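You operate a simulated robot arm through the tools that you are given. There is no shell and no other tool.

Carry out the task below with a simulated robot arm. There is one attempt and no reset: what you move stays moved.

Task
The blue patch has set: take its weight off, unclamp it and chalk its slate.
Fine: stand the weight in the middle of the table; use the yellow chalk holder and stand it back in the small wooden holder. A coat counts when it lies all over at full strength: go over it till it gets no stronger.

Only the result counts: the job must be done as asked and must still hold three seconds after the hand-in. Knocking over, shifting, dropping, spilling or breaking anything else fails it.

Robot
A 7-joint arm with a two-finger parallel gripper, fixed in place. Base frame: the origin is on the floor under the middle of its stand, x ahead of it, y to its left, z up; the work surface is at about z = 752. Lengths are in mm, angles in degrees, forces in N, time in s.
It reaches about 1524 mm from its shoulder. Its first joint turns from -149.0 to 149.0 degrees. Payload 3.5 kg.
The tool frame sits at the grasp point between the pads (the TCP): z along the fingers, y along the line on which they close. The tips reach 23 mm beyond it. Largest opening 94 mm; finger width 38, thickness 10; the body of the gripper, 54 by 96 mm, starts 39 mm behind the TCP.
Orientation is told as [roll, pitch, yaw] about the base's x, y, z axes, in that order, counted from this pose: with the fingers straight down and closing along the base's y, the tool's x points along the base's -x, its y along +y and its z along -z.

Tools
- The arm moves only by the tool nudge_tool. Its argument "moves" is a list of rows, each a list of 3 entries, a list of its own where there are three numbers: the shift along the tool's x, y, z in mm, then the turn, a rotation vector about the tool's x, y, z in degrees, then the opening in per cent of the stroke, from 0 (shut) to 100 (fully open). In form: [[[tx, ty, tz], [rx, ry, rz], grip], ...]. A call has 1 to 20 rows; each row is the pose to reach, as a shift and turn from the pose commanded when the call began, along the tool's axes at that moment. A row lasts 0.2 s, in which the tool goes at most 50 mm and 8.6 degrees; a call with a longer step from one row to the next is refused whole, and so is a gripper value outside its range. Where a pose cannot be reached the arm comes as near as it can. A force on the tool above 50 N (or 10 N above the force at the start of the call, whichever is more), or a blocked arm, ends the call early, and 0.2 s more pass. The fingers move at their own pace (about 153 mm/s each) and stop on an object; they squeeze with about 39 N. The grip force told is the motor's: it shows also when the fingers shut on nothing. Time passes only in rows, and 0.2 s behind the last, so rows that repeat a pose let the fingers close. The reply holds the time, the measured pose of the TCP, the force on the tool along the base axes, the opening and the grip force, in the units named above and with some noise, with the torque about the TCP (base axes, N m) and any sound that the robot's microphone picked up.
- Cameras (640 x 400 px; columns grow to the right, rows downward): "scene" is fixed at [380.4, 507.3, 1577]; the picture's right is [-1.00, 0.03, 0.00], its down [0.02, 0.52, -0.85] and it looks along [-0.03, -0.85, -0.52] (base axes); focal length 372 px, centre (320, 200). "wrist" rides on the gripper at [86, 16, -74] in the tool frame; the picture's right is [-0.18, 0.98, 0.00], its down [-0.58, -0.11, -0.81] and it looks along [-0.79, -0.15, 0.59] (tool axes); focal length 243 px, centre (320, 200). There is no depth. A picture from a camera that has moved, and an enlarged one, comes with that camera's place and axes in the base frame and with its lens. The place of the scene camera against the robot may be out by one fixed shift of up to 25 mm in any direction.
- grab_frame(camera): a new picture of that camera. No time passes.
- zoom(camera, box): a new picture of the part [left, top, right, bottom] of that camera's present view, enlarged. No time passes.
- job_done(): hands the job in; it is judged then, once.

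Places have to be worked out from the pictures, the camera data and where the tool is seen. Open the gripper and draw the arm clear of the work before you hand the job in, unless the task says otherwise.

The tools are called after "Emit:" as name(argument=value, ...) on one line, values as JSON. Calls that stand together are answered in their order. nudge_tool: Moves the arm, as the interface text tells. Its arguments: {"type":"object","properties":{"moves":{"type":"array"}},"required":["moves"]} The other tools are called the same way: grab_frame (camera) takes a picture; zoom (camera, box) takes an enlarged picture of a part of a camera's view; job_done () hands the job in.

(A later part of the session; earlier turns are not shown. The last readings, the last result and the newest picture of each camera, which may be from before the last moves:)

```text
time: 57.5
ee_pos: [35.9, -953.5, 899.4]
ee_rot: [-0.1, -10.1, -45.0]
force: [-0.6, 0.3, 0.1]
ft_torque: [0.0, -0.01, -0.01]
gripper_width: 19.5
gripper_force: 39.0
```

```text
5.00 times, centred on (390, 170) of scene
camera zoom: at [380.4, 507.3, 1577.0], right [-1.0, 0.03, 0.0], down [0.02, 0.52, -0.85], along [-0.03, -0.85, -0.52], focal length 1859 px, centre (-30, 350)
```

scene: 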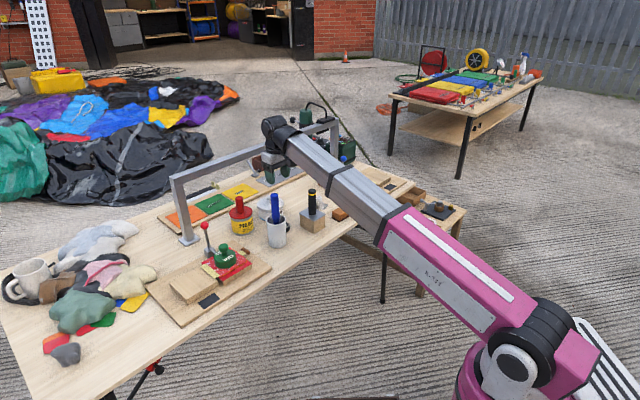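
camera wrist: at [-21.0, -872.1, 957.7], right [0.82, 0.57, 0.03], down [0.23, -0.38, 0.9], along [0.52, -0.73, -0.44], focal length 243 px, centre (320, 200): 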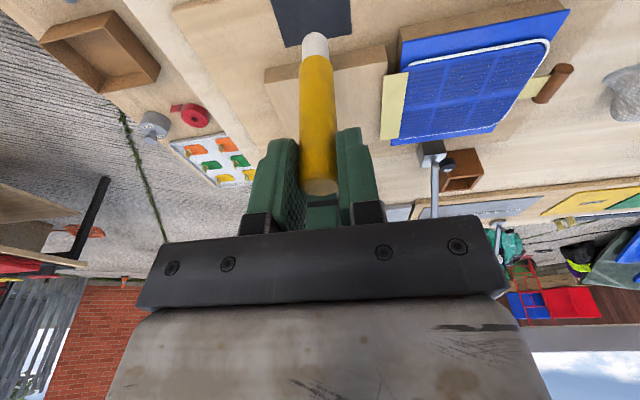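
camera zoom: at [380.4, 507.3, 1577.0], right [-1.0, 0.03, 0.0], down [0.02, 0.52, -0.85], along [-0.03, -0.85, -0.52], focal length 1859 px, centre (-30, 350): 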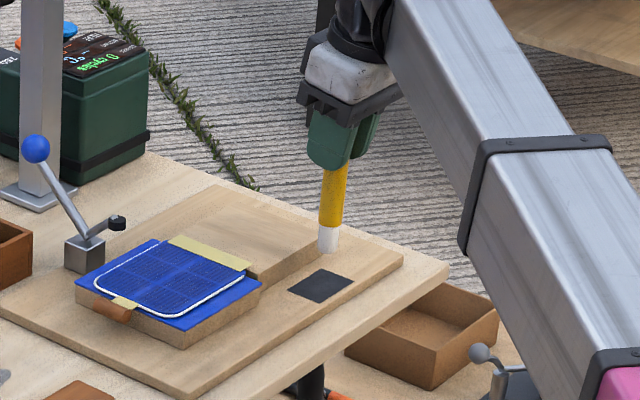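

The chalk tip hangs above the slate's area. I zoom both views to work out the tip's place over the slate.

Emit:
zoom(camera="wrist", box=[250, 0, 390, 88])

Emit:
zoom(camera="scene", box=[385, 165, 433, 195])

```text
4.55 times, centred on (320, 44) of wrist
camera zoom: at [-21.0, -872.1, 957.7], right [0.82, 0.57, 0.03], down [0.23, -0.38, 0.9], along [0.52, -0.73, -0.44], focal length 1103 px, centre (320, 909)
```

zoom: 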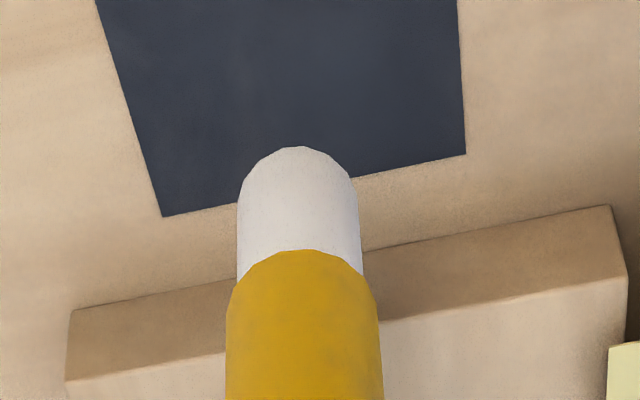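

```text
13.33 times, centred on (409, 180) of scene
camera zoom: at [380.4, 507.3, 1577.0], right [-1.0, 0.03, 0.0], down [0.02, 0.52, -0.85], along [-0.03, -0.85, -0.52], focal length 4958 px, centre (-867, 467)
```

zoom: 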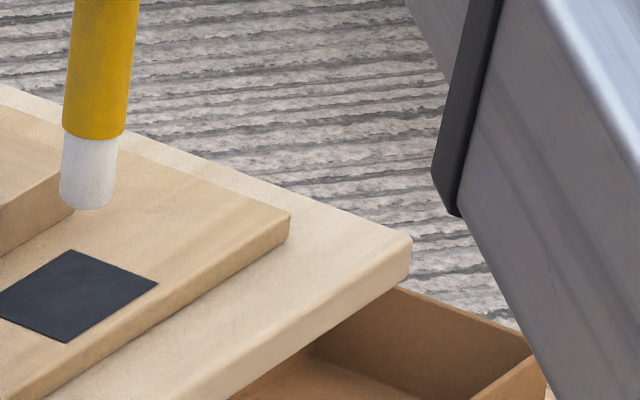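

Both cameras put the tip at about (35, -951, 788). It is nearly vertical under the TCP, and the holder has crept a little downward in the grip. The slate surface should be near z 755, so I lower 24 mm and look again.

Emit:
nudge_tool(moves=[[[1.2, 0, 6], [0, 0, 0], 0], [[2.4, 0, 12], [0, 0, 0], 0], [[3.4, 0, 18], [0, 0, 0], 0], [[4.2, 0, 23.5], [0, 0, 0], 0], [[4.2, 0, 23.5], [0, 0, 0], 0]])

Emit:
zoom(camera="wrist", box=[240, 0, 400, 100])

Emit:
zoom(camera="scene", box=[385, 165, 433, 195])

```text
time: 58.7
ee_pos: [36.9, -953.6, 876.9]
ee_rot: [-0.1, -10.2, -45.1]
force: [0.2, 0.5, -1.0]
ft_torque: [0.02, 0.03, 0.0]
gripper_width: 19.5
gripper_force: 39.2
```

```text
4.00 times, centred on (320, 50) of wrist
camera zoom: at [-20.5, -872.1, 934.4], right [0.82, 0.57, 0.03], down [0.23, -0.38, 0.9], along [0.52, -0.73, -0.44], focal length 970 px, centre (320, 800)
```

zoom: 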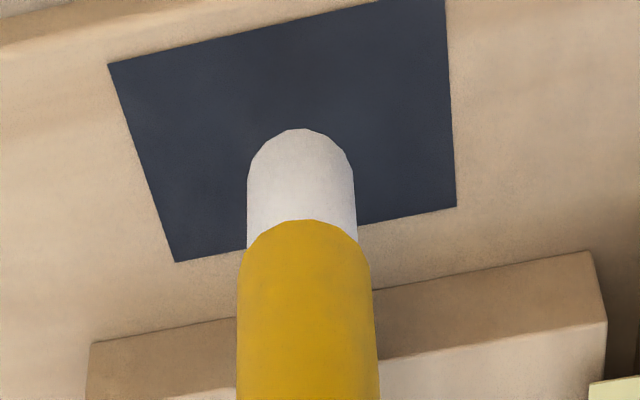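

```text
13.33 times, centred on (409, 180) of scene
camera zoom: at [380.4, 507.3, 1577.0], right [-1.0, 0.03, 0.0], down [0.02, 0.52, -0.85], along [-0.03, -0.85, -0.52], focal length 4958 px, centre (-867, 467)
```

zoom: 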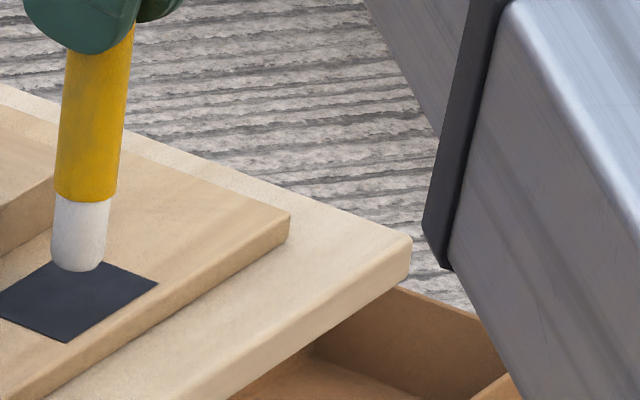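

Both views say the tip is centred over the slate and about 11 mm above it. I lower in fine steps until the force shows contact.

Emit:
nudge_tool(moves=[[[0.5, 0, 3], [0, 0, 0], 0], [[1.0, 0, 5.9], [0, 0, 0], 0], [[1.4, 0, 7.9], [0, 0, 0], 0], [[1.4, 0, 7.9], [0, 0, 0], 0]])

Emit:
zoom(camera="wrist", box=[240, 0, 400, 100])

Emit:
zoom(camera="scene", box=[385, 165, 433, 195])

```text
time: 59.7
ee_pos: [37.7, -953.2, 868.7]
ee_rot: [0.0, -10.0, -45.1]
force: [0.0, 0.5, -0.2]
ft_torque: [0.01, 0.01, 0.0]
gripper_width: 19.4
gripper_force: 38.8
```

```text
4.00 times, centred on (320, 50) of wrist
camera zoom: at [-20.5, -871.7, 926.8], right [0.82, 0.57, 0.03], down [0.23, -0.38, 0.9], along [0.52, -0.73, -0.44], focal length 970 px, centre (320, 800)
```

zoom: 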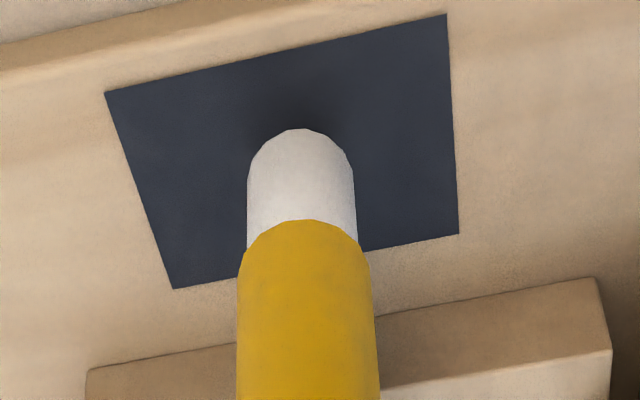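

```text
13.33 times, centred on (409, 180) of scene
camera zoom: at [380.4, 507.3, 1577.0], right [-1.0, 0.03, 0.0], down [0.02, 0.52, -0.85], along [-0.03, -0.85, -0.52], focal length 4958 px, centre (-867, 467)
```

zoom: 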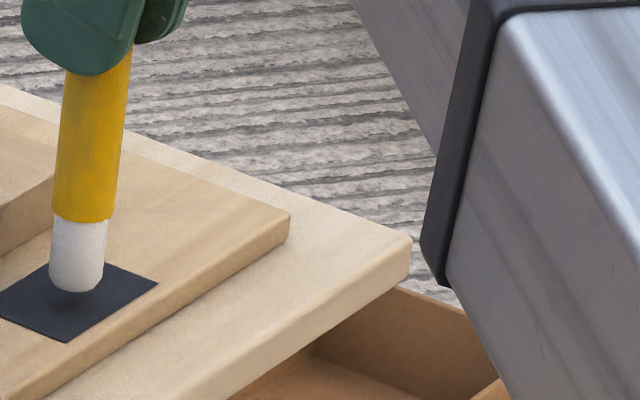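

A contact shadow is forming under the tip, a few millimetres to go. I continue in 1 mm steps.

Emit:
nudge_tool(moves=[[[0.2, 0, 1], [0, 0, 0], 0], [[0.35, 0, 2], [0, 0, 0], 0], [[0.35, 0, 2], [0, 0, 0], 0]])

```text
time: 60.5
ee_pos: [36.7, -952.3, 866.5]
ee_rot: [-0.1, -10.1, -45.2]
force: [0.3, -0.4, -0.6]
ft_torque: [-0.03, 0.03, 0.01]
gripper_width: 19.8
gripper_force: 38.4
```

Emit:
nudge_tool(moves=[[[0.2, 0, 1], [0, 0, 0], 0], [[0.35, 0, 2], [0, 0, 0], 0], [[0.35, 0, 2], [0, 0, 0], 0]])

Emit:
zoom(camera="wrist", box=[240, 0, 400, 100])

```text
time: 61.3
ee_pos: [36.7, -953.1, 866.2]
ee_rot: [-0.2, -10.0, -45.1]
force: [-0.4, 0.4, 0.8]
ft_torque: [0.0, 0.01, -0.02]
gripper_width: 19.6
gripper_force: 38.7
```

```text
4.00 times, centred on (320, 50) of wrist
camera zoom: at [-21.0, -871.2, 923.1], right [0.82, 0.57, 0.03], down [0.23, -0.38, 0.9], along [0.52, -0.73, -0.44], focal length 970 px, centre (320, 800)
```

zoom: 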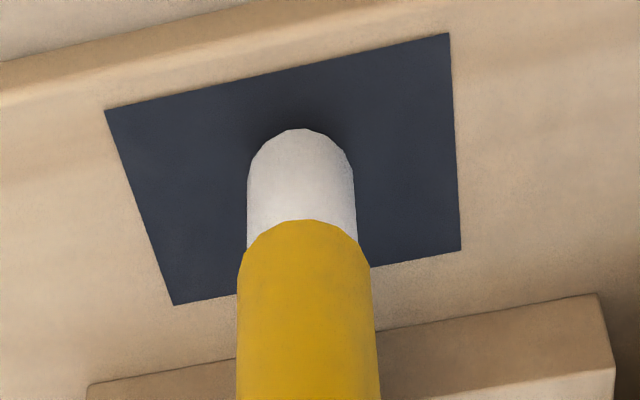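

The force reads +0.8 N, which may be the first touch. One more millimetre to confirm contact.

Emit:
nudge_tool(moves=[[[0.1, 0, 0.5], [0, 0, 0], 0], [[0.2, 0, 1], [0, 0, 0], 0], [[0.2, 0, 1], [0, 0, 0], 0]])

Emit:
zoom(camera="wrist", box=[240, 0, 400, 100])

```text
time: 62.1
ee_pos: [36.5, -953.4, 864.3]
ee_rot: [-0.1, -10.1, -45.1]
force: [0.2, -0.8, -0.3]
ft_torque: [0.01, 0.01, 0.01]
gripper_width: 19.6
gripper_force: 38.7
```

```text
4.00 times, centred on (320, 50) of wrist
camera zoom: at [-20.7, -871.8, 921.7], right [0.82, 0.57, 0.03], down [0.23, -0.38, 0.9], along [0.52, -0.73, -0.44], focal length 970 px, centre (320, 800)
```

zoom: 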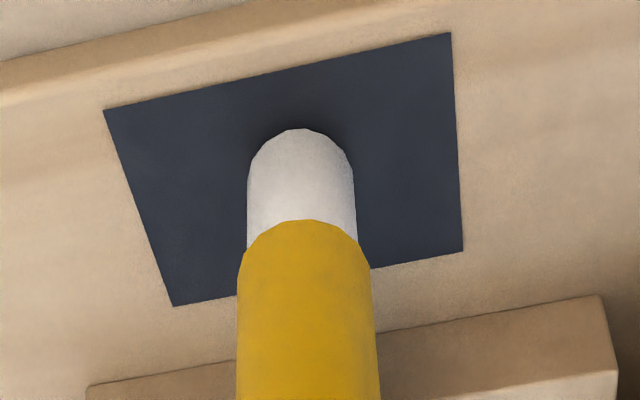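

No contact yet. I continue downward 2 mm.

Emit:
nudge_tool(moves=[[[0.2, 0, 1], [0, 0, 0], 0], [[0.35, 0, 2], [0, 0, 0], 0], [[0.35, 0, 2], [0, 0, 0], 0]])

Emit:
zoom(camera="scene", box=[393, 175, 417, 190])

```text
time: 62.9
ee_pos: [36.8, -952.5, 863.4]
ee_rot: [-0.1, -10.1, -45.1]
force: [1.2, -0.5, -0.8]
ft_torque: [-0.01, 0.0, 0.02]
gripper_width: 19.6
gripper_force: 39.3
```

```text
16.00 times, centred on (405, 182) of scene
camera zoom: at [380.4, 507.3, 1577.0], right [-1.0, 0.03, 0.0], down [0.02, 0.52, -0.85], along [-0.03, -0.85, -0.52], focal length 5949 px, centre (-1040, 480)
```

zoom: 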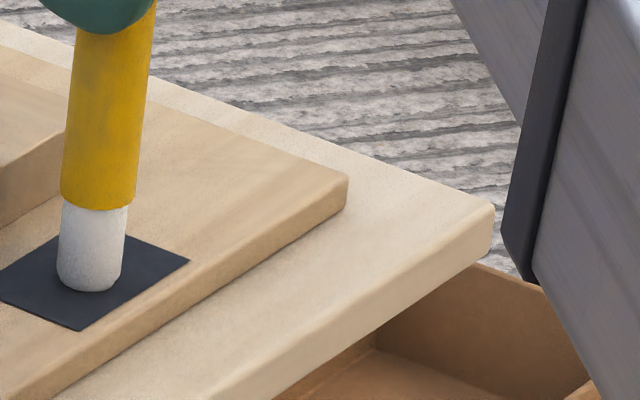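

The tip still seems about 2 mm above the slate. I continue down in 1 mm steps.

Emit:
nudge_tool(moves=[[[0.2, 0, 1], [0, 0, 0], 0], [[0.35, 0, 2], [0, 0, 0], 0], [[0.35, 0, 2], [0, 0, 0], 0]])

Emit:
zoom(camera="wrist", box=[240, 0, 400, 100])

```text
time: 63.7
ee_pos: [36.5, -952.0, 861.2]
ee_rot: [-0.1, -10.2, -45.0]
force: [-0.9, 0.1, 22.5]
ft_torque: [0.01, 0.04, 0.02]
gripper_width: 20.1
gripper_force: 39.2
```

```text
4.00 times, centred on (320, 50) of wrist
camera zoom: at [-20.6, -871.3, 918.9], right [0.82, 0.57, 0.03], down [0.23, -0.38, 0.9], along [0.52, -0.73, -0.44], focal length 970 px, centre (320, 800)
```

zoom: 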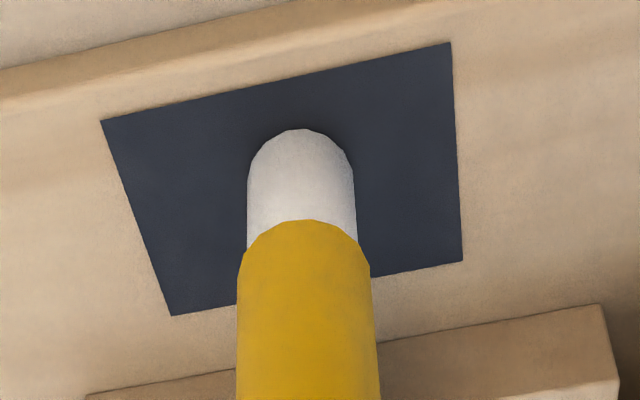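

Contact: 22.5 N, and the tip sits about (+1.6, -3.4) mm from the slate's centre. That presses harder than needed, so I ease up about 0.8 mm and read the force again.

Emit:
nudge_tool(moves=[[[-0.14, 0, -0.8], [0, 0, 0], 0], [[-0.14, 0, -0.8], [0, 0, 0], 0]])

```text
time: 64.3
ee_pos: [37.5, -952.7, 861.0]
ee_rot: [0.0, -10.0, -45.1]
force: [-0.5, -1.1, 19.4]
ft_torque: [-0.11, 0.08, 0.0]
gripper_width: 20.1
gripper_force: 39.1
```

Still 19 N. I ease up another 0.8 mm.

Emit:
nudge_tool(moves=[[[-0.14, 0, -0.8], [0, 0, 0], 0], [[-0.14, 0, -0.8], [0, 0, 0], 0]])

```text
time: 64.9
ee_pos: [37.9, -953.8, 861.6]
ee_rot: [-0.1, -9.9, -45.1]
force: [-0.6, -2.1, 8.8]
ft_torque: [-0.21, 0.05, 0.0]
gripper_width: 19.5
gripper_force: 38.8
```

Now 8.8 N. I ease a touch more and make a first test stroke along the slate's long side, then look at the mark.

Emit:
nudge_tool(moves=[[[-0.05, 0, -0.3], [0, 0, 0], 0], [[-0.05, -6, -0.3], [0, 0, 0], 0], [[-0.05, -12, -0.3], [0, 0, 0], 0], [[-0.05, -18, -0.3], [0, 0, 0], 0], [[-0.05, -24, -0.3], [0, 0, 0], 0], [[-0.05, -18, -0.3], [0, 0, 0], 0], [[-0.05, -12, -0.3], [0, 0, 0], 0], [[-0.05, -6, -0.3], [0, 0, 0], 0], [[-0.05, 0, -0.3], [0, 0, 0], 0], [[-0.05, 6, -0.3], [0, 0, 0], 0], [[-0.05, 12, -0.3], [0, 0, 0], 0]])

Emit:
zoom(camera="wrist", box=[240, 0, 400, 100])

Emit:
zoom(camera="scene", box=[393, 175, 417, 190])

```text
time: 67.3
ee_pos: [44.6, -944.5, 861.4]
ee_rot: [-0.1, -10.0, -45.1]
force: [0.7, -0.3, 0.1]
ft_torque: [0.0, 0.03, -0.01]
gripper_width: 19.8
gripper_force: 39.3
```

```text
4.00 times, centred on (320, 50) of wrist
camera zoom: at [-12.1, -862.9, 919.2], right [0.82, 0.57, 0.03], down [0.23, -0.38, 0.9], along [0.52, -0.73, -0.44], focal length 970 px, centre (320, 800)
```

zoom: 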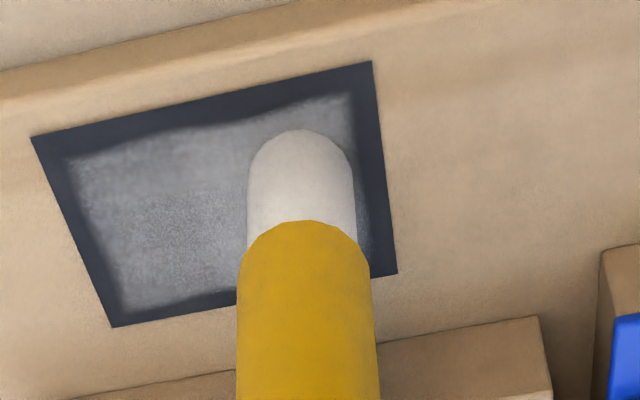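

```text
16.00 times, centred on (405, 182) of scene
camera zoom: at [380.4, 507.3, 1577.0], right [-1.0, 0.03, 0.0], down [0.02, 0.52, -0.85], along [-0.03, -0.85, -0.52], focal length 5949 px, centre (-1040, 480)
```

zoom: 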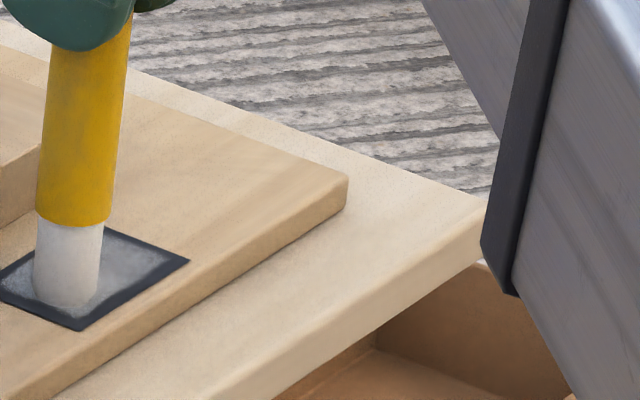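

One light stroke already left a wide grey coat, with margins still bare. I lift the chalk a little to see the whole slate.

Emit:
nudge_tool(moves=[[[-1.7, 0, -10], [0, 0, 0], 0], [[8, 20, -20], [0, 0, 0], 0], [[20, 45, -32], [0, 0, 0], 0], [[28, 60, -40], [0, 0, 0], 0], [[28, 60, -40], [0, 0, 0], 0]])

Emit:
grab_frame(camera="wrist")

Emit:
zoom(camera="scene", box=[393, 175, 417, 190])

```text
time: 68.5
ee_pos: [62.4, -877.4, 896.6]
ee_rot: [-0.3, -10.0, -45.1]
force: [0.4, 0.5, -0.4]
ft_torque: [-0.01, -0.01, -0.01]
gripper_width: 19.8
gripper_force: 39.0
```

```text
taken
camera wrist: at [5.8, -795.9, 954.5], right [0.82, 0.57, 0.03], down [0.23, -0.38, 0.9], along [0.52, -0.73, -0.44], focal length 243 px, centre (320, 200)
```

wrist: 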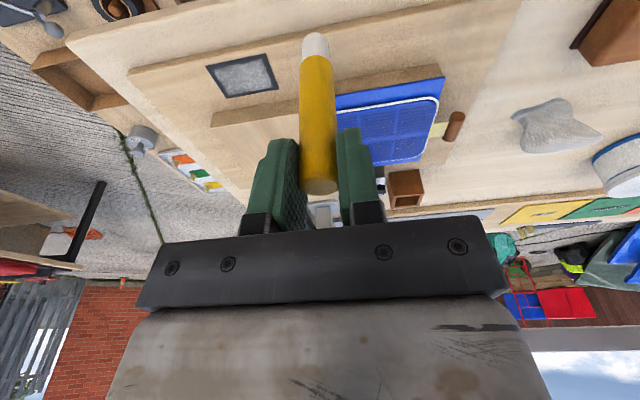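

```text
16.00 times, centred on (405, 182) of scene
camera zoom: at [380.4, 507.3, 1577.0], right [-1.0, 0.03, 0.0], down [0.02, 0.52, -0.85], along [-0.03, -0.85, -0.52], focal length 5949 px, centre (-1040, 480)
```

zoom: 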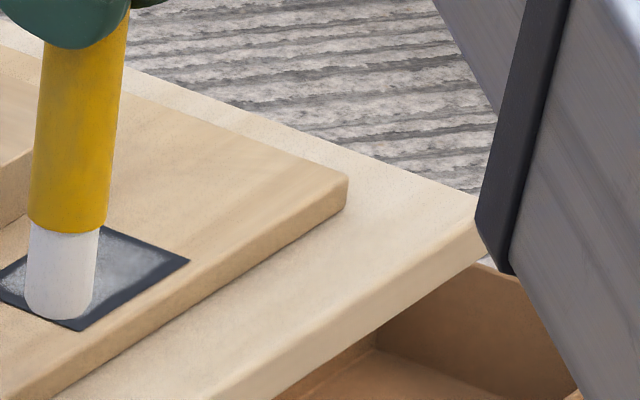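

Emit:
zoom(camera="wrist", box=[190, 40, 294, 105])

Emit:
zoom(camera="wrist", box=[260, 20, 380, 220])

```text
6.15 times, centred on (242, 72) of wrist
camera zoom: at [5.8, -795.9, 954.5], right [0.82, 0.57, 0.03], down [0.23, -0.38, 0.9], along [0.52, -0.73, -0.44], focal length 1493 px, centre (800, 985)
```

zoom: 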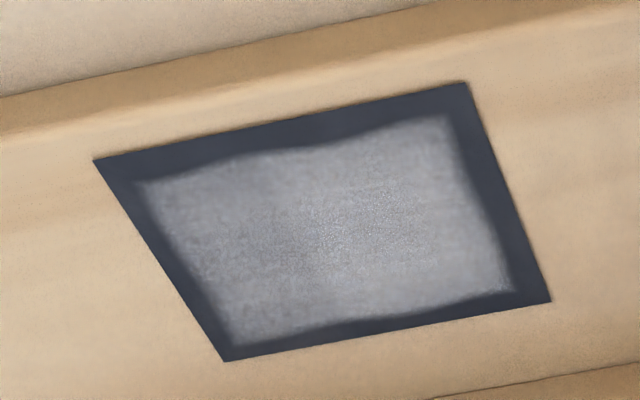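

```text
2.00 times, centred on (320, 120) of wrist
camera zoom: at [5.8, -795.9, 954.5], right [0.82, 0.57, 0.03], down [0.23, -0.38, 0.9], along [0.52, -0.73, -0.44], focal length 485 px, centre (320, 360)
```

zoom: 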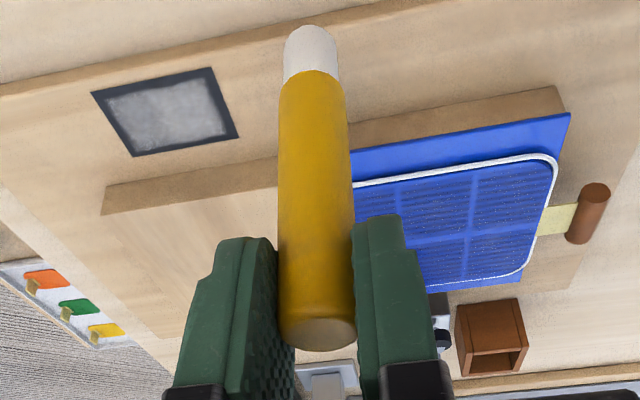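

The coat is partial and grey, with a bare border of 4–6 mm. I now go over it with a full raster along the long side at light pressure, starting near the front edge.

Emit:
nudge_tool(moves=[[[-5, -25, 8], [0, 0, 0], 0], [[-10, -50, 17], [0, 0, 0], 0], [[-15, -75, 26], [0, 0, 0], 0], [[-19.1, -96.6, 32.7], [0, 0, 0], 0], [[-18.1, -96.6, 38.6], [0, 0, 0], 0], [[-18.1, -85.1, 38.6], [0, 0, 0], 0], [[-18.1, -73.6, 38.6], [0, 0, 0], 0], [[-18.1, -62.1, 38.6], [0, 0, 0], 0], [[-18.1, -50.6, 38.6], [0, 0, 0], 0], [[-23, -50.6, 39.4], [0, 0, 0], 0], [[-23, -62.1, 39.4], [0, 0, 0], 0], [[-23, -73.6, 39.4], [0, 0, 0], 0], [[-23, -85.1, 39.4], [0, 0, 0], 0], [[-23, -96.6, 39.4], [0, 0, 0], 0], [[-27.95, -96.6, 40.3], [0, 0, 0], 0], [[-27.95, -85.1, 40.3], [0, 0, 0], 0], [[-27.95, -73.6, 40.3], [0, 0, 0], 0], [[-27.95, -62.1, 40.3], [0, 0, 0], 0], [[-27.95, -50.6, 40.3], [0, 0, 0], 0]])

Emit:
zoom(camera="wrist", box=[220, 0, 380, 100])

```text
time: 72.5
ee_pos: [51.8, -937.9, 861.7]
ee_rot: [-0.1, -10.1, -45.1]
force: [-1.1, -0.9, 4.7]
ft_torque: [-0.09, 0.11, -0.01]
gripper_width: 19.7
gripper_force: 38.6
```

```text
4.00 times, centred on (300, 50) of wrist
camera zoom: at [-4.6, -856.2, 919.0], right [0.82, 0.57, 0.03], down [0.23, -0.38, 0.9], along [0.52, -0.73, -0.44], focal length 970 px, centre (400, 800)
```

zoom: 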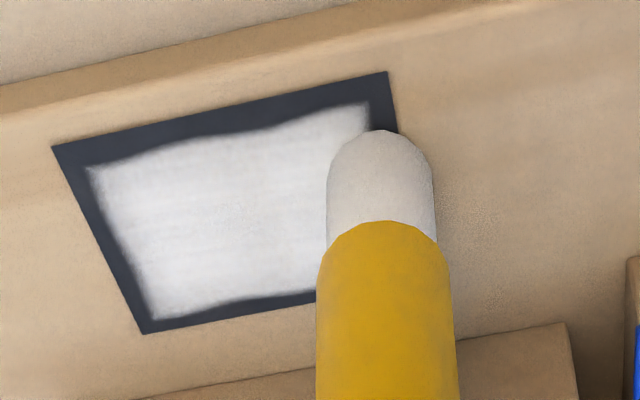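

The inner area turned white after these passes, and its border did not move even with the tip near the edges. That rim seems to be the edge of the coatable area. I continue the raster over the back half.

Emit:
nudge_tool(moves=[[[-4.93, 0, 0.87], [0, 0, 0], 0], [[-4.93, -11.5, 0.87], [0, 0, 0], 0], [[-4.93, -23, 0.87], [0, 0, 0], 0], [[-4.93, -34.5, 0.87], [0, 0, 0], 0], [[-4.93, -46, 0.87], [0, 0, 0], 0], [[-9.85, -46, 1.74], [0, 0, 0], 0], [[-9.85, -34.5, 1.74], [0, 0, 0], 0], [[-9.85, -23, 1.74], [0, 0, 0], 0], [[-9.85, -11.5, 1.74], [0, 0, 0], 0], [[-9.85, 0, 1.74], [0, 0, 0], 0], [[-15.8, 0, 2.78], [0, 0, 0], 0], [[-15.8, -11.5, 2.78], [0, 0, 0], 0], [[-15.8, -23, 2.78], [0, 0, 0], 0], [[-15.8, -34.5, 2.78], [0, 0, 0], 0], [[-15.8, -46, 2.78], [0, 0, 0], 0]])

Emit:
zoom(camera="wrist", box=[240, 0, 400, 100])

Emit:
zoom(camera="scene", box=[393, 175, 417, 190])

```text
time: 75.7
ee_pos: [30.5, -980.3, 860.7]
ee_rot: [0.0, -10.2, -45.1]
force: [3.5, 2.7, 15.6]
ft_torque: [0.32, -0.36, -0.03]
gripper_width: 19.7
gripper_force: 39.4
```

```text
4.00 times, centred on (320, 50) of wrist
camera zoom: at [-26.3, -899.7, 918.8], right [0.82, 0.57, 0.03], down [0.23, -0.38, 0.9], along [0.52, -0.73, -0.44], focal length 970 px, centre (320, 800)
```

zoom: 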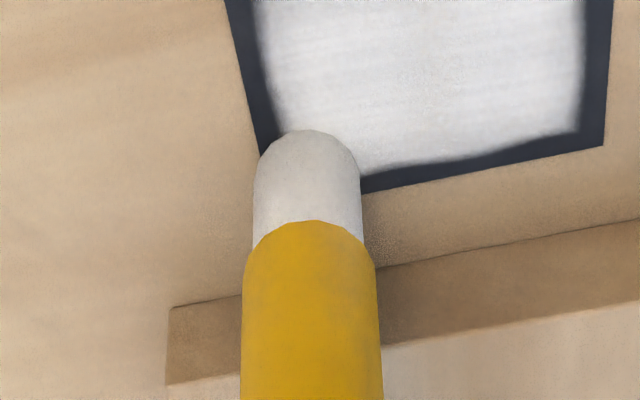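

```text
16.00 times, centred on (405, 182) of scene
camera zoom: at [380.4, 507.3, 1577.0], right [-1.0, 0.03, 0.0], down [0.02, 0.52, -0.85], along [-0.03, -0.85, -0.52], focal length 5949 px, centre (-1040, 480)
```

zoom: 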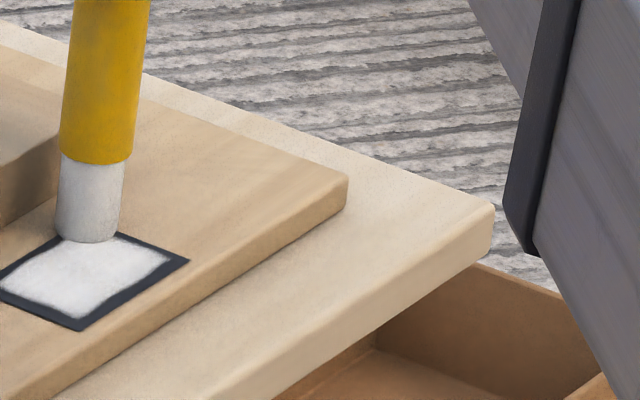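

The coat is white all over the inner field, and the dark rim stays although the chalk ran across it. I go over everything a second time, easing the pressure a bit, to see whether it gets stronger.

Emit:
nudge_tool(moves=[[[0, 11.5, -0.4], [0, 0, 0], 0], [[0, 23, -0.4], [0, 0, 0], 0], [[0, 34.5, -0.4], [0, 0, 0], 0], [[0, 46, -0.4], [0, 0, 0], 0], [[4.93, 46, -1.27], [0, 0, 0], 0], [[4.93, 34.5, -1.27], [0, 0, 0], 0], [[4.93, 23, -1.27], [0, 0, 0], 0], [[4.93, 11.5, -1.27], [0, 0, 0], 0], [[4.93, 0, -1.27], [0, 0, 0], 0], [[9.85, 0, -2.14], [0, 0, 0], 0], [[9.85, 11.5, -2.14], [0, 0, 0], 0], [[9.85, 23, -2.14], [0, 0, 0], 0], [[9.85, 34.5, -2.14], [0, 0, 0], 0], [[9.85, 46, -2.14], [0, 0, 0], 0], [[14.8, 46, -3], [0, 0, 0], 0], [[14.8, 34.5, -3], [0, 0, 0], 0], [[14.8, 23, -3], [0, 0, 0], 0], [[14.8, 11.5, -3], [0, 0, 0], 0], [[14.8, 0, -3], [0, 0, 0], 0]])

Emit:
zoom(camera="wrist", box=[240, 0, 400, 100])

```text
time: 79.7
ee_pos: [18.7, -970.9, 862.1]
ee_rot: [0.0, -10.1, -45.2]
force: [-0.6, -0.3, -0.1]
ft_torque: [-0.01, 0.01, -0.02]
gripper_width: 19.6
gripper_force: 38.6
```

```text
4.00 times, centred on (320, 50) of wrist
camera zoom: at [-37.9, -890.1, 919.8], right [0.82, 0.57, 0.03], down [0.23, -0.38, 0.9], along [0.52, -0.73, -0.44], focal length 970 px, centre (320, 800)
```

zoom: 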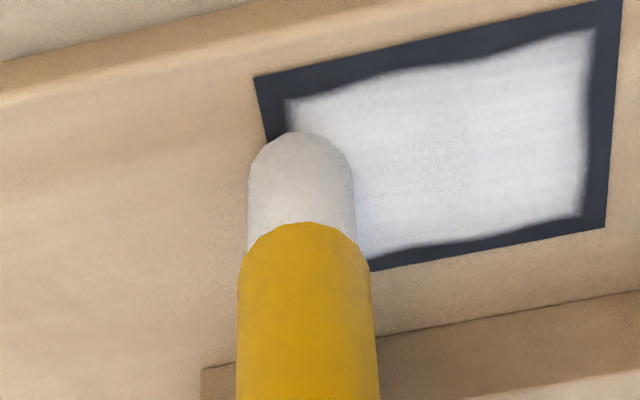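

Pressure faded to about zero in that pass, so the front half got little. I press 0.8 mm deeper and go over the front half again.

Emit:
nudge_tool(moves=[[[0.14, 0, 0.8], [0, 0, 0], 0], [[0.14, 11.5, 0.8], [0, 0, 0], 0], [[0.14, 23, 0.8], [0, 0, 0], 0], [[0.14, 34.5, 0.8], [0, 0, 0], 0], [[0.14, 46, 0.8], [0, 0, 0], 0], [[5.07, 46, -0.07], [0, 0, 0], 0], [[5.07, 34.5, -0.07], [0, 0, 0], 0], [[5.07, 23, -0.07], [0, 0, 0], 0], [[5.07, 11.5, -0.07], [0, 0, 0], 0], [[5.07, 0, -0.07], [0, 0, 0], 0], [[10, 0, -0.94], [0, 0, 0], 0], [[10, 11.5, -0.94], [0, 0, 0], 0], [[10, 23, -0.94], [0, 0, 0], 0], [[10, 34.5, -0.94], [0, 0, 0], 0], [[10, 46, -0.94], [0, 0, 0], 0]])

Emit:
zoom(camera="wrist", box=[200, 0, 360, 100])

```text
time: 82.9
ee_pos: [44.9, -930.7, 860.9]
ee_rot: [-0.1, -10.1, -45.1]
force: [-0.9, -0.1, 3.8]
ft_torque: [-0.07, 0.13, 0.02]
gripper_width: 19.6
gripper_force: 39.4
```

```text
4.00 times, centred on (280, 50) of wrist
camera zoom: at [-11.1, -849.8, 918.7], right [0.82, 0.57, 0.03], down [0.23, -0.38, 0.9], along [0.52, -0.73, -0.44], focal length 970 px, centre (480, 800)
```

zoom: 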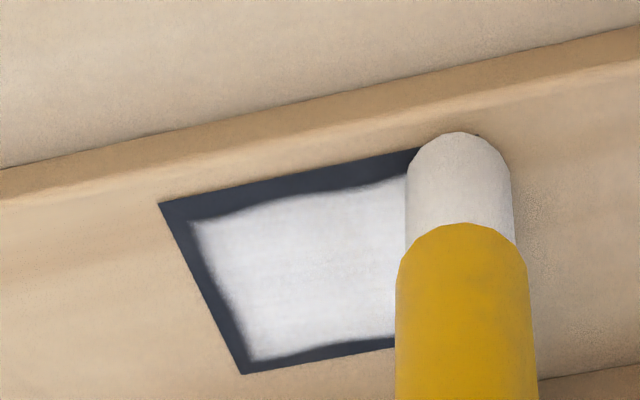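

Contact held at 3.8 N this time. I lift and view the whole slate to judge evenness and strength.

Emit:
nudge_tool(moves=[[[-1.7, 0, -10], [0, 0, 0], 0], [[2, 15, -22], [0, 0, 0], 0], [[8, 30, -35], [0, 0, 0], 0], [[8, 30, -35], [0, 0, 0], 0]])

Emit:
grab_frame(camera="wrist")

Emit:
zoom(camera="scene", box=[393, 175, 417, 190])

```text
time: 83.9
ee_pos: [58.1, -898.7, 894.6]
ee_rot: [-0.2, -10.0, -45.0]
force: [0.2, -0.2, -0.3]
ft_torque: [-0.02, -0.01, -0.01]
gripper_width: 20.0
gripper_force: 39.3
```

```text
taken
camera wrist: at [0.8, -818.6, 951.3], right [0.82, 0.57, 0.03], down [0.23, -0.38, 0.9], along [0.52, -0.73, -0.44], focal length 243 px, centre (320, 200)
```

wrist: 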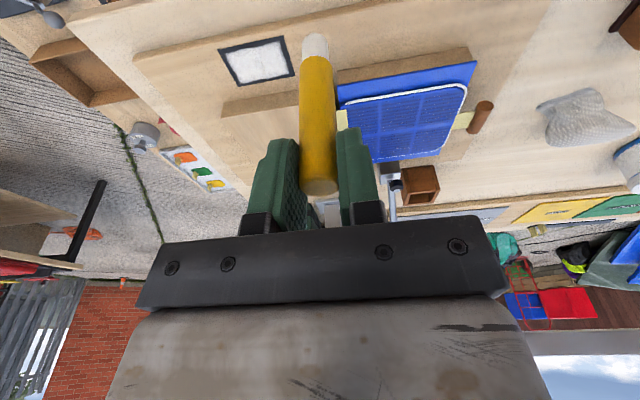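

```text
16.00 times, centred on (405, 182) of scene
camera zoom: at [380.4, 507.3, 1577.0], right [-1.0, 0.03, 0.0], down [0.02, 0.52, -0.85], along [-0.03, -0.85, -0.52], focal length 5949 px, centre (-1040, 480)
```

zoom: 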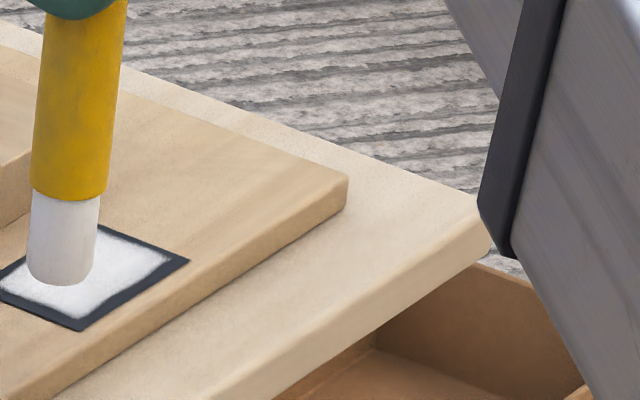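

Emit:
zoom(camera="wrist", box=[205, 30, 309, 95])

```text
6.15 times, centred on (257, 62) of wrist
camera zoom: at [0.8, -818.6, 951.3], right [0.82, 0.57, 0.03], down [0.23, -0.38, 0.9], along [0.52, -0.73, -0.44], focal length 1493 px, centre (708, 1046)
```

zoom: 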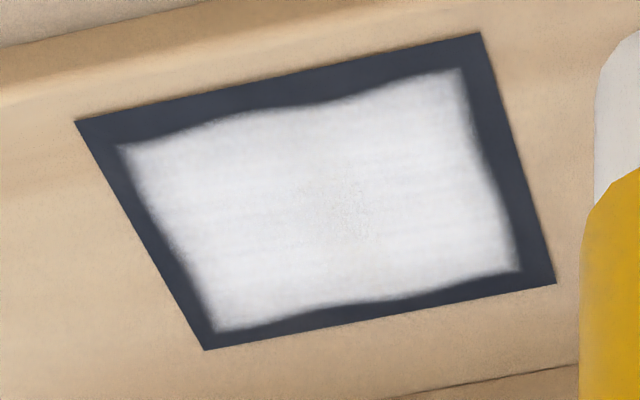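

The coat is white and even, though the middle still shows a faint speckle. I go over it a third time with controlled pressure and compare afterward.

Emit:
nudge_tool(moves=[[[-2, -15, 12], [0, 0, 0], 0], [[-9, -30, 28], [0, 0, 0], 0], [[-8, -30, 35], [0, 0, 0], 0], [[-8, -41.5, 35], [0, 0, 0], 0], [[-8, -53, 35], [0, 0, 0], 0], [[-8, -64.5, 35], [0, 0, 0], 0], [[-8, -76, 35], [0, 0, 0], 0], [[-12.93, -76, 35.77], [0, 0, 0], 0], [[-12.93, -64.5, 35.77], [0, 0, 0], 0], [[-12.93, -53, 35.77], [0, 0, 0], 0], [[-12.93, -41.5, 35.77], [0, 0, 0], 0], [[-12.93, -30, 35.77], [0, 0, 0], 0], [[-17.85, -30, 36.54], [0, 0, 0], 0], [[-17.85, -41.5, 36.54], [0, 0, 0], 0], [[-17.85, -53, 36.54], [0, 0, 0], 0], [[-17.85, -64.5, 36.54], [0, 0, 0], 0], [[-17.85, -76, 36.54], [0, 0, 0], 0]])

```text
time: 87.5
ee_pos: [20.5, -970.1, 860.7]
ee_rot: [-0.1, -10.2, -45.1]
force: [1.9, 2.0, 8.9]
ft_torque: [0.15, -0.15, 0.01]
gripper_width: 19.5
gripper_force: 38.4
```

Pressure is 8.9 N here. I continue the third pass over the back half.

Emit:
nudge_tool(moves=[[[-4.93, 0, 0.72], [0, 0, 0], 0], [[-4.93, 11.5, 0.72], [0, 0, 0], 0], [[-4.93, 23, 0.72], [0, 0, 0], 0], [[-4.93, 34.5, 0.72], [0, 0, 0], 0], [[-4.93, 46, 0.72], [0, 0, 0], 0], [[-9.85, 46, 1.5], [0, 0, 0], 0], [[-9.85, 34.5, 1.5], [0, 0, 0], 0], [[-9.85, 23, 1.5], [0, 0, 0], 0], [[-9.85, 11.5, 1.4], [0, 0, 0], 0], [[-9.85, 0, 1.4], [0, 0, 0], 0], [[-14.8, 0, 2.2], [0, 0, 0], 0], [[-14.8, 11.5, 2.2], [0, 0, 0], 0], [[-14.8, 23, 2.3], [0, 0, 0], 0], [[-14.8, 34.5, 2.3], [0, 0, 0], 0], [[-14.8, 46, 2.3], [0, 0, 0], 0]])

Emit:
zoom(camera="wrist", box=[220, 0, 380, 100])

```text
time: 90.7
ee_pos: [61.3, -947.5, 862.9]
ee_rot: [-0.1, -10.1, -45.0]
force: [0.1, -0.5, 0.0]
ft_torque: [-0.02, -0.02, 0.01]
gripper_width: 19.5
gripper_force: 38.5
```

```text
4.00 times, centred on (300, 50) of wrist
camera zoom: at [5.4, -867.5, 919.6], right [0.82, 0.57, 0.03], down [0.23, -0.38, 0.9], along [0.52, -0.73, -0.44], focal length 970 px, centre (400, 800)
```

zoom: 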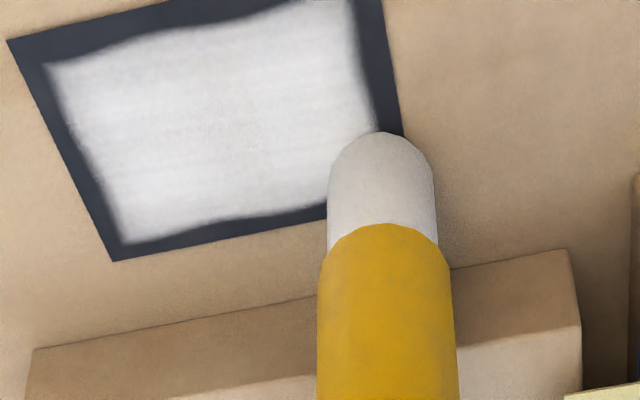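

Contact was lost at the right-hand end: the right side needs about 0.4 mm more depth than the left. I run another raster with that slope compensated so the pressure stays even everywhere.

Emit:
nudge_tool(moves=[[[0, 0, 0.49], [0, 0, 0], 0], [[0, -11.5, 0.39], [0, 0, 0], 0], [[0, -23, 0.28], [0, 0, 0], 0], [[0, -34.5, 0.18], [0, 0, 0], 0], [[0, -46, 0.07], [0, 0, 0], 0], [[4.93, -46, -0.8], [0, 0, 0], 0], [[4.93, -34.5, -0.69], [0, 0, 0], 0], [[4.93, -23, -0.59], [0, 0, 0], 0], [[4.93, -11.5, -0.48], [0, 0, 0], 0], [[4.93, 0, -0.38], [0, 0, 0], 0], [[9.85, 0, -1.25], [0, 0, 0], 0], [[9.85, -11.5, -1.35], [0, 0, 0], 0], [[9.85, -23, -1.46], [0, 0, 0], 0], [[9.85, -34.5, -1.56], [0, 0, 0], 0], [[9.85, -46, -1.66], [0, 0, 0], 0], [[14.78, -46, -2.53], [0, 0, 0], 0], [[14.78, -34.5, -2.43], [0, 0, 0], 0], [[14.78, -23, -2.33], [0, 0, 0], 0], [[14.78, -11.5, -2.22], [0, 0, 0], 0], [[14.78, 0, -2.12], [0, 0, 0], 0]])

```text
time: 94.9
ee_pos: [51.4, -937.4, 861.3]
ee_rot: [-0.1, -10.0, -45.1]
force: [-0.9, 0.0, -0.4]
ft_torque: [0.0, 0.0, -0.06]
gripper_width: 19.5
gripper_force: 38.8
```

Zero force here even though the commanded depth was greater: the holder has been pushed up slightly in the grip. I feel for the surface again in half-millimetre steps.

Emit:
nudge_tool(moves=[[[0.09, 0, 0.5], [0, 0, 0], 0], [[0.09, 0, 0.5], [0, 0, 0], 0]])

Emit:
grab_frame(camera="wrist")

```text
time: 95.5
ee_pos: [52.6, -937.0, 859.7]
ee_rot: [-0.1, -10.1, -45.1]
force: [-1.6, 3.0, 5.5]
ft_torque: [0.18, 0.07, -0.03]
gripper_width: 19.6
gripper_force: 38.7
```

```text
taken
camera wrist: at [-4.7, -856.2, 918.4], right [0.82, 0.57, 0.03], down [0.23, -0.38, 0.9], along [0.52, -0.73, -0.44], focal length 243 px, centre (320, 200)
```

wrist: 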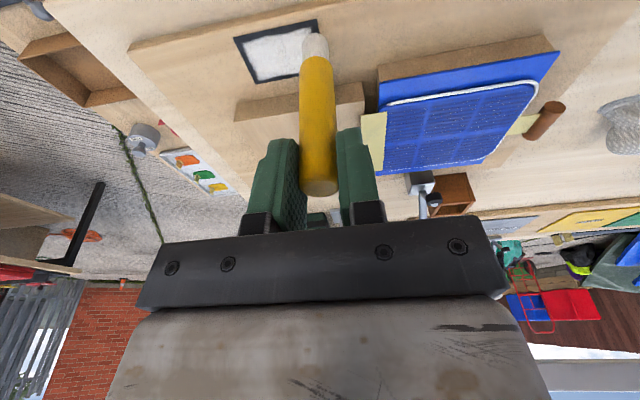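

5.5 N now. I run over the front half again from here, then check the pressure.

Emit:
nudge_tool(moves=[[[0, -11.5, -0.05], [0, 0, 0], 0], [[0, -23, -0.12], [0, 0, 0], 0], [[0, -34.5, -0.2], [0, 0, 0], 0], [[0, -46, -0.3], [0, 0, 0], 0], [[4.93, -46, -1.1], [0, 0, 0], 0], [[4.93, -34.5, -1.0], [0, 0, 0], 0], [[4.93, -23, -0.92], [0, 0, 0], 0], [[4.93, -11.5, -0.85], [0, 0, 0], 0], [[4.93, 0, -0.75], [0, 0, 0], 0], [[9.85, 0, -1.6], [0, 0, 0], 0], [[9.85, -11.5, -1.62], [0, 0, 0], 0], [[9.85, -23, -1.68], [0, 0, 0], 0], [[9.85, -34.5, -1.75], [0, 0, 0], 0], [[9.85, -46, -1.85], [0, 0, 0], 0], [[4.93, -46, -0.95], [0, 0, 0], 0], [[0, -46, -0.1], [0, 0, 0], 0]])

Emit:
zoom(camera="wrist", box=[250, 0, 410, 100])

```text
time: 98.9
ee_pos: [19.0, -971.1, 860.4]
ee_rot: [-0.1, -10.0, -45.2]
force: [-0.2, 0.7, 0.5]
ft_torque: [-0.01, 0.02, -0.04]
gripper_width: 19.9
gripper_force: 39.3
```

```text
4.00 times, centred on (330, 50) of wrist
camera zoom: at [-37.3, -890.0, 918.5], right [0.82, 0.57, 0.03], down [0.23, -0.38, 0.9], along [0.52, -0.73, -0.44], focal length 970 px, centre (280, 800)
```

zoom: 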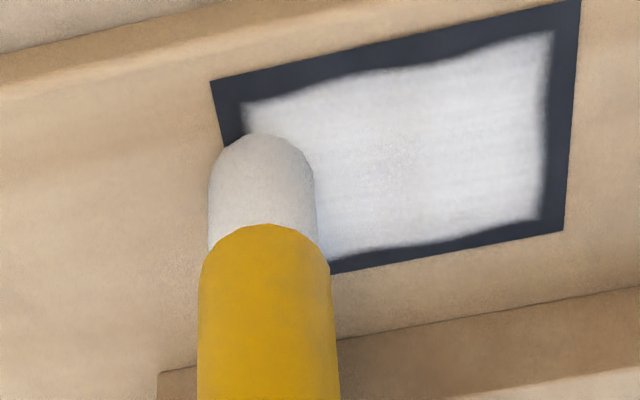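

Contact has faded again to about 0.5 N. I press about 1 mm deeper and run a complete raster from back to front to be sure of firm contact everywhere.

Emit:
nudge_tool(moves=[[[0.17, 0, 1.0], [0, 0, 0], 0], [[0.17, 0, 1.0], [0, 0, 0], 0]])

```text
time: 99.5
ee_pos: [21.4, -971.0, 861.5]
ee_rot: [-0.1, -10.0, -45.1]
force: [0.4, -0.1, 13.3]
ft_torque: [0.01, 0.0, -0.01]
gripper_width: 19.6
gripper_force: 39.2
```

13 N now, solid contact. I run the back half with this depth, following the slope.

Emit:
nudge_tool(moves=[[[0, 11.5, 0.05], [0, 0, 0], 0], [[0, 23, 0.1], [0, 0, 0], 0], [[0, 34.5, 0.2], [0, 0, 0], 0], [[0, 46, 0.3], [0, 0, 0], 0], [[-4.93, 46, 1.15], [0, 0, 0], 0], [[-4.93, 34.5, 1.05], [0, 0, 0], 0], [[-4.93, 23, 1.0], [0, 0, 0], 0], [[-4.93, 11.5, 0.95], [0, 0, 0], 0], [[-4.93, 0, 0.9], [0, 0, 0], 0], [[-9.85, 0, 1.75], [0, 0, 0], 0], [[-9.85, 11.5, 1.85], [0, 0, 0], 0], [[-9.85, 23, 1.95], [0, 0, 0], 0], [[-9.85, 34.5, 2.05], [0, 0, 0], 0], [[-9.85, 46, 2.15], [0, 0, 0], 0], [[-14.78, 46, 3.0], [0, 0, 0], 0], [[-14.78, 34.5, 2.9], [0, 0, 0], 0], [[-14.78, 23, 2.8], [0, 0, 0], 0], [[-14.78, 11.5, 2.7], [0, 0, 0], 0], [[-14.78, 0, 2.65], [0, 0, 0], 0]])

Emit:
zoom(camera="wrist", box=[250, 0, 410, 100])

```text
time: 103.5
ee_pos: [31.2, -982.2, 860.5]
ee_rot: [-0.1, -10.2, -45.0]
force: [2.6, 2.0, 8.8]
ft_torque: [0.14, -0.24, 0.0]
gripper_width: 19.6
gripper_force: 39.4
```

```text
4.00 times, centred on (330, 50) of wrist
camera zoom: at [-26.2, -900.6, 917.2], right [0.82, 0.57, 0.03], down [0.23, -0.38, 0.9], along [0.52, -0.73, -0.44], focal length 970 px, centre (280, 800)
```

zoom: 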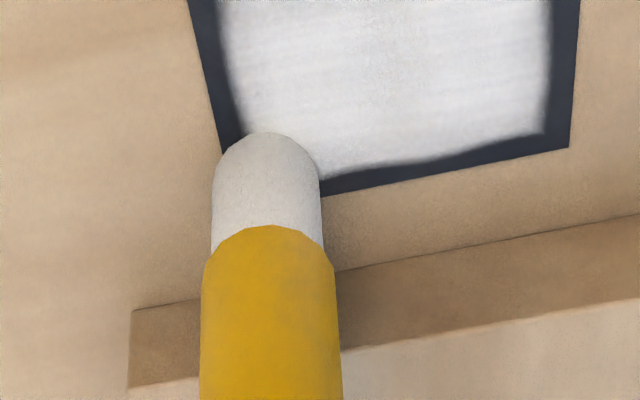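

8.8 N at the end, so the back half got firm passes. Now the front half with the same care.

Emit:
nudge_tool(moves=[[[4.93, 0, -0.8], [0, 0, 0], 0], [[9.85, 0, -1.65], [0, 0, 0], 0], [[14.78, 0, -2.45], [0, 0, 0], 0], [[14.78, 11.5, -2.35], [0, 0, 0], 0], [[14.78, 23, -2.25], [0, 0, 0], 0], [[14.78, 34.5, -2.15], [0, 0, 0], 0], [[14.78, 46, -2.05], [0, 0, 0], 0], [[19.7, 46, -2.9], [0, 0, 0], 0], [[19.7, 34.5, -2.95], [0, 0, 0], 0], [[19.7, 23, -3.05], [0, 0, 0], 0], [[19.7, 11.5, -3.1], [0, 0, 0], 0], [[19.7, 0, -3.2], [0, 0, 0], 0], [[24.6, 0, -4.05], [0, 0, 0], 0], [[24.6, 11.5, -3.95], [0, 0, 0], 0], [[24.6, 23, -3.85], [0, 0, 0], 0], [[24.6, 34.5, -3.75], [0, 0, 0], 0], [[24.6, 46, -3.65], [0, 0, 0], 0]])

Emit:
zoom(camera="wrist", box=[200, 0, 360, 100])

```text
time: 107.1
ee_pos: [45.7, -931.8, 859.5]
ee_rot: [-0.1, -10.1, -45.0]
force: [-0.4, -0.3, 0.5]
ft_torque: [-0.02, 0.03, -0.01]
gripper_width: 19.7
gripper_force: 39.5
```

```text
4.00 times, centred on (280, 50) of wrist
camera zoom: at [-11.2, -850.3, 917.3], right [0.82, 0.57, 0.03], down [0.23, -0.38, 0.9], along [0.52, -0.73, -0.44], focal length 970 px, centre (480, 800)
```

zoom: 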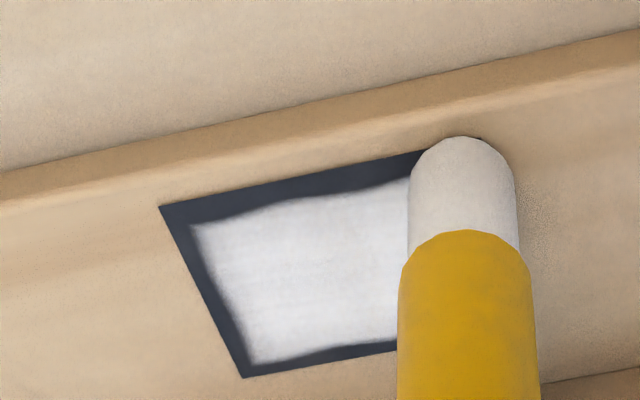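

Contact faded at the right-front corner, so I press 0.8 mm deeper there and redo the front lines and the right side.

Emit:
nudge_tool(moves=[[[0.14, 0, 0.8], [0, 0, 0], 0], [[0.14, -11.5, 0.75], [0, 0, 0], 0], [[0.14, -23, 0.65], [0, 0, 0], 0], [[0.14, -34.5, 0.55], [0, 0, 0], 0], [[0.14, -46, 0.5], [0, 0, 0], 0], [[-4.8, -46, 1.4], [0, 0, 0], 0], [[-4.8, -34.5, 1.5], [0, 0, 0], 0], [[-4.8, -23, 1.6], [0, 0, 0], 0], [[-4.8, -11.5, 1.7], [0, 0, 0], 0], [[-4.8, 0, 1.8], [0, 0, 0], 0], [[-9.7, 0, 2.7], [0, 0, 0], 0], [[-14.6, 0, 3.6], [0, 0, 0], 0], [[-19.5, 0, 4.5], [0, 0, 0], 0], [[-24.4, 0, 5.4], [0, 0, 0], 0], [[-24.4, -9, 5.3], [0, 0, 0], 0], [[-19.5, -9, 4.45], [0, 0, 0], 0], [[-14.6, -9, 3.55], [0, 0, 0], 0], [[-9.7, -9, 2.65], [0, 0, 0], 0], [[-4.8, -9, 1.8], [0, 0, 0], 0]])

```text
time: 111.1
ee_pos: [41.7, -942.3, 858.2]
ee_rot: [0.0, -10.2, -44.9]
force: [5.2, -4.8, 22.0]
ft_torque: [-0.6, -0.58, 0.03]
gripper_width: 19.8
gripper_force: 38.8
```

Firm contact (22 N) during that pass. I lift off and inspect the whole slate again.

Emit:
nudge_tool(moves=[[[-1, 0, -6], [0, 0, 0], 0], [[0, 10, -18], [0, 0, 0], 0], [[6, 25, -30], [0, 0, 0], 0], [[12, 45, -38], [0, 0, 0], 0], [[12, 45, -38], [0, 0, 0], 0]])

Emit:
grab_frame(camera="wrist")

Emit:
zoom(camera="wrist", box=[200, 25, 304, 90])

```text
time: 112.3
ee_pos: [60.2, -897.3, 893.6]
ee_rot: [-0.2, -9.9, -45.1]
force: [-0.4, 0.0, -0.6]
ft_torque: [0.01, 0.0, 0.01]
gripper_width: 19.8
gripper_force: 38.7
```

```text
taken
camera wrist: at [4.2, -815.6, 950.1], right [0.82, 0.57, 0.03], down [0.23, -0.38, 0.9], along [0.52, -0.73, -0.44], focal length 243 px, centre (320, 200)
```

wrist: 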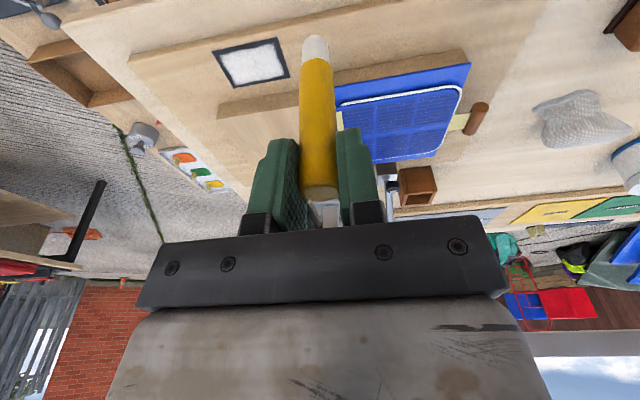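

```text
6.15 times, centred on (252, 58) of wrist
camera zoom: at [4.2, -815.6, 950.1], right [0.82, 0.57, 0.03], down [0.23, -0.38, 0.9], along [0.52, -0.73, -0.44], focal length 1493 px, centre (738, 1077)
```

zoom: 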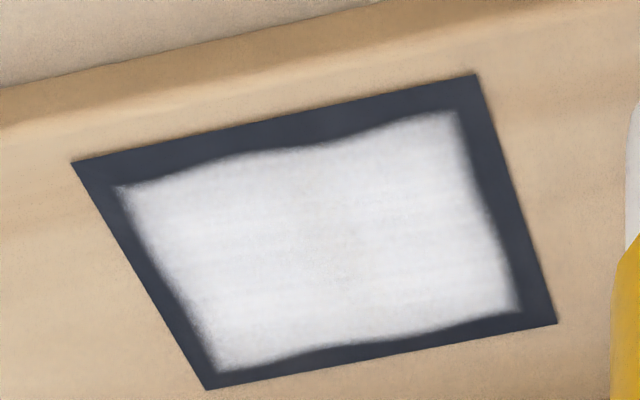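

The coat looks uniformly white and practically unchanged from before the last passes. To be sure it has topped out, I take close-ups as a baseline, then go over it once more and compare.

Emit:
zoom(camera="wrist", box=[232, 48, 272, 73])

Emit:
zoom(camera="scene", box=[395, 178, 411, 188])

```text
16.00 times, centred on (252, 60) of wrist
camera zoom: at [4.2, -815.6, 950.1], right [0.82, 0.57, 0.03], down [0.23, -0.38, 0.9], along [0.52, -0.73, -0.44], focal length 3882 px, centre (1408, 2432)
```

zoom: 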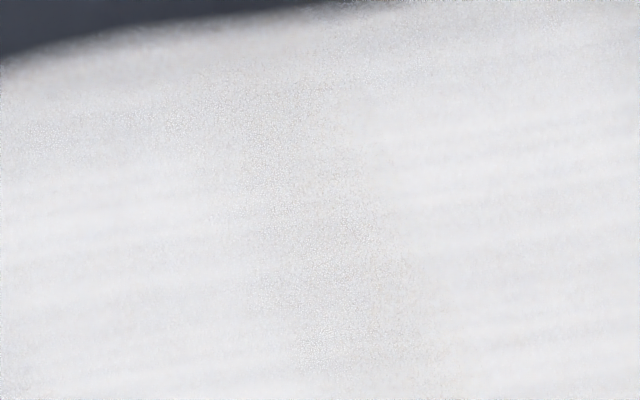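

```text
16.00 times, centred on (403, 183) of scene
camera zoom: at [380.4, 507.3, 1577.0], right [-1.0, 0.03, 0.0], down [0.02, 0.52, -0.85], along [-0.03, -0.85, -0.52], focal length 5949 px, centre (-1008, 472)
```

zoom: 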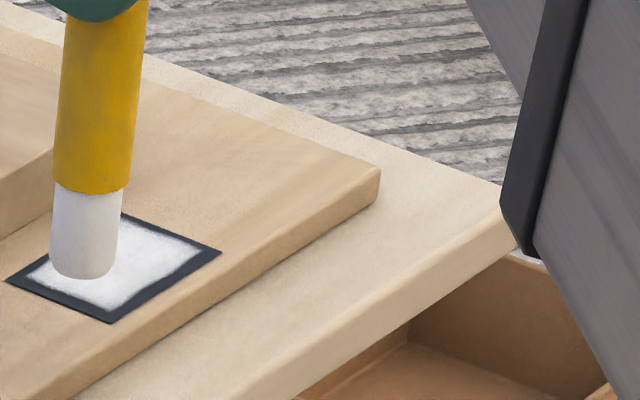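

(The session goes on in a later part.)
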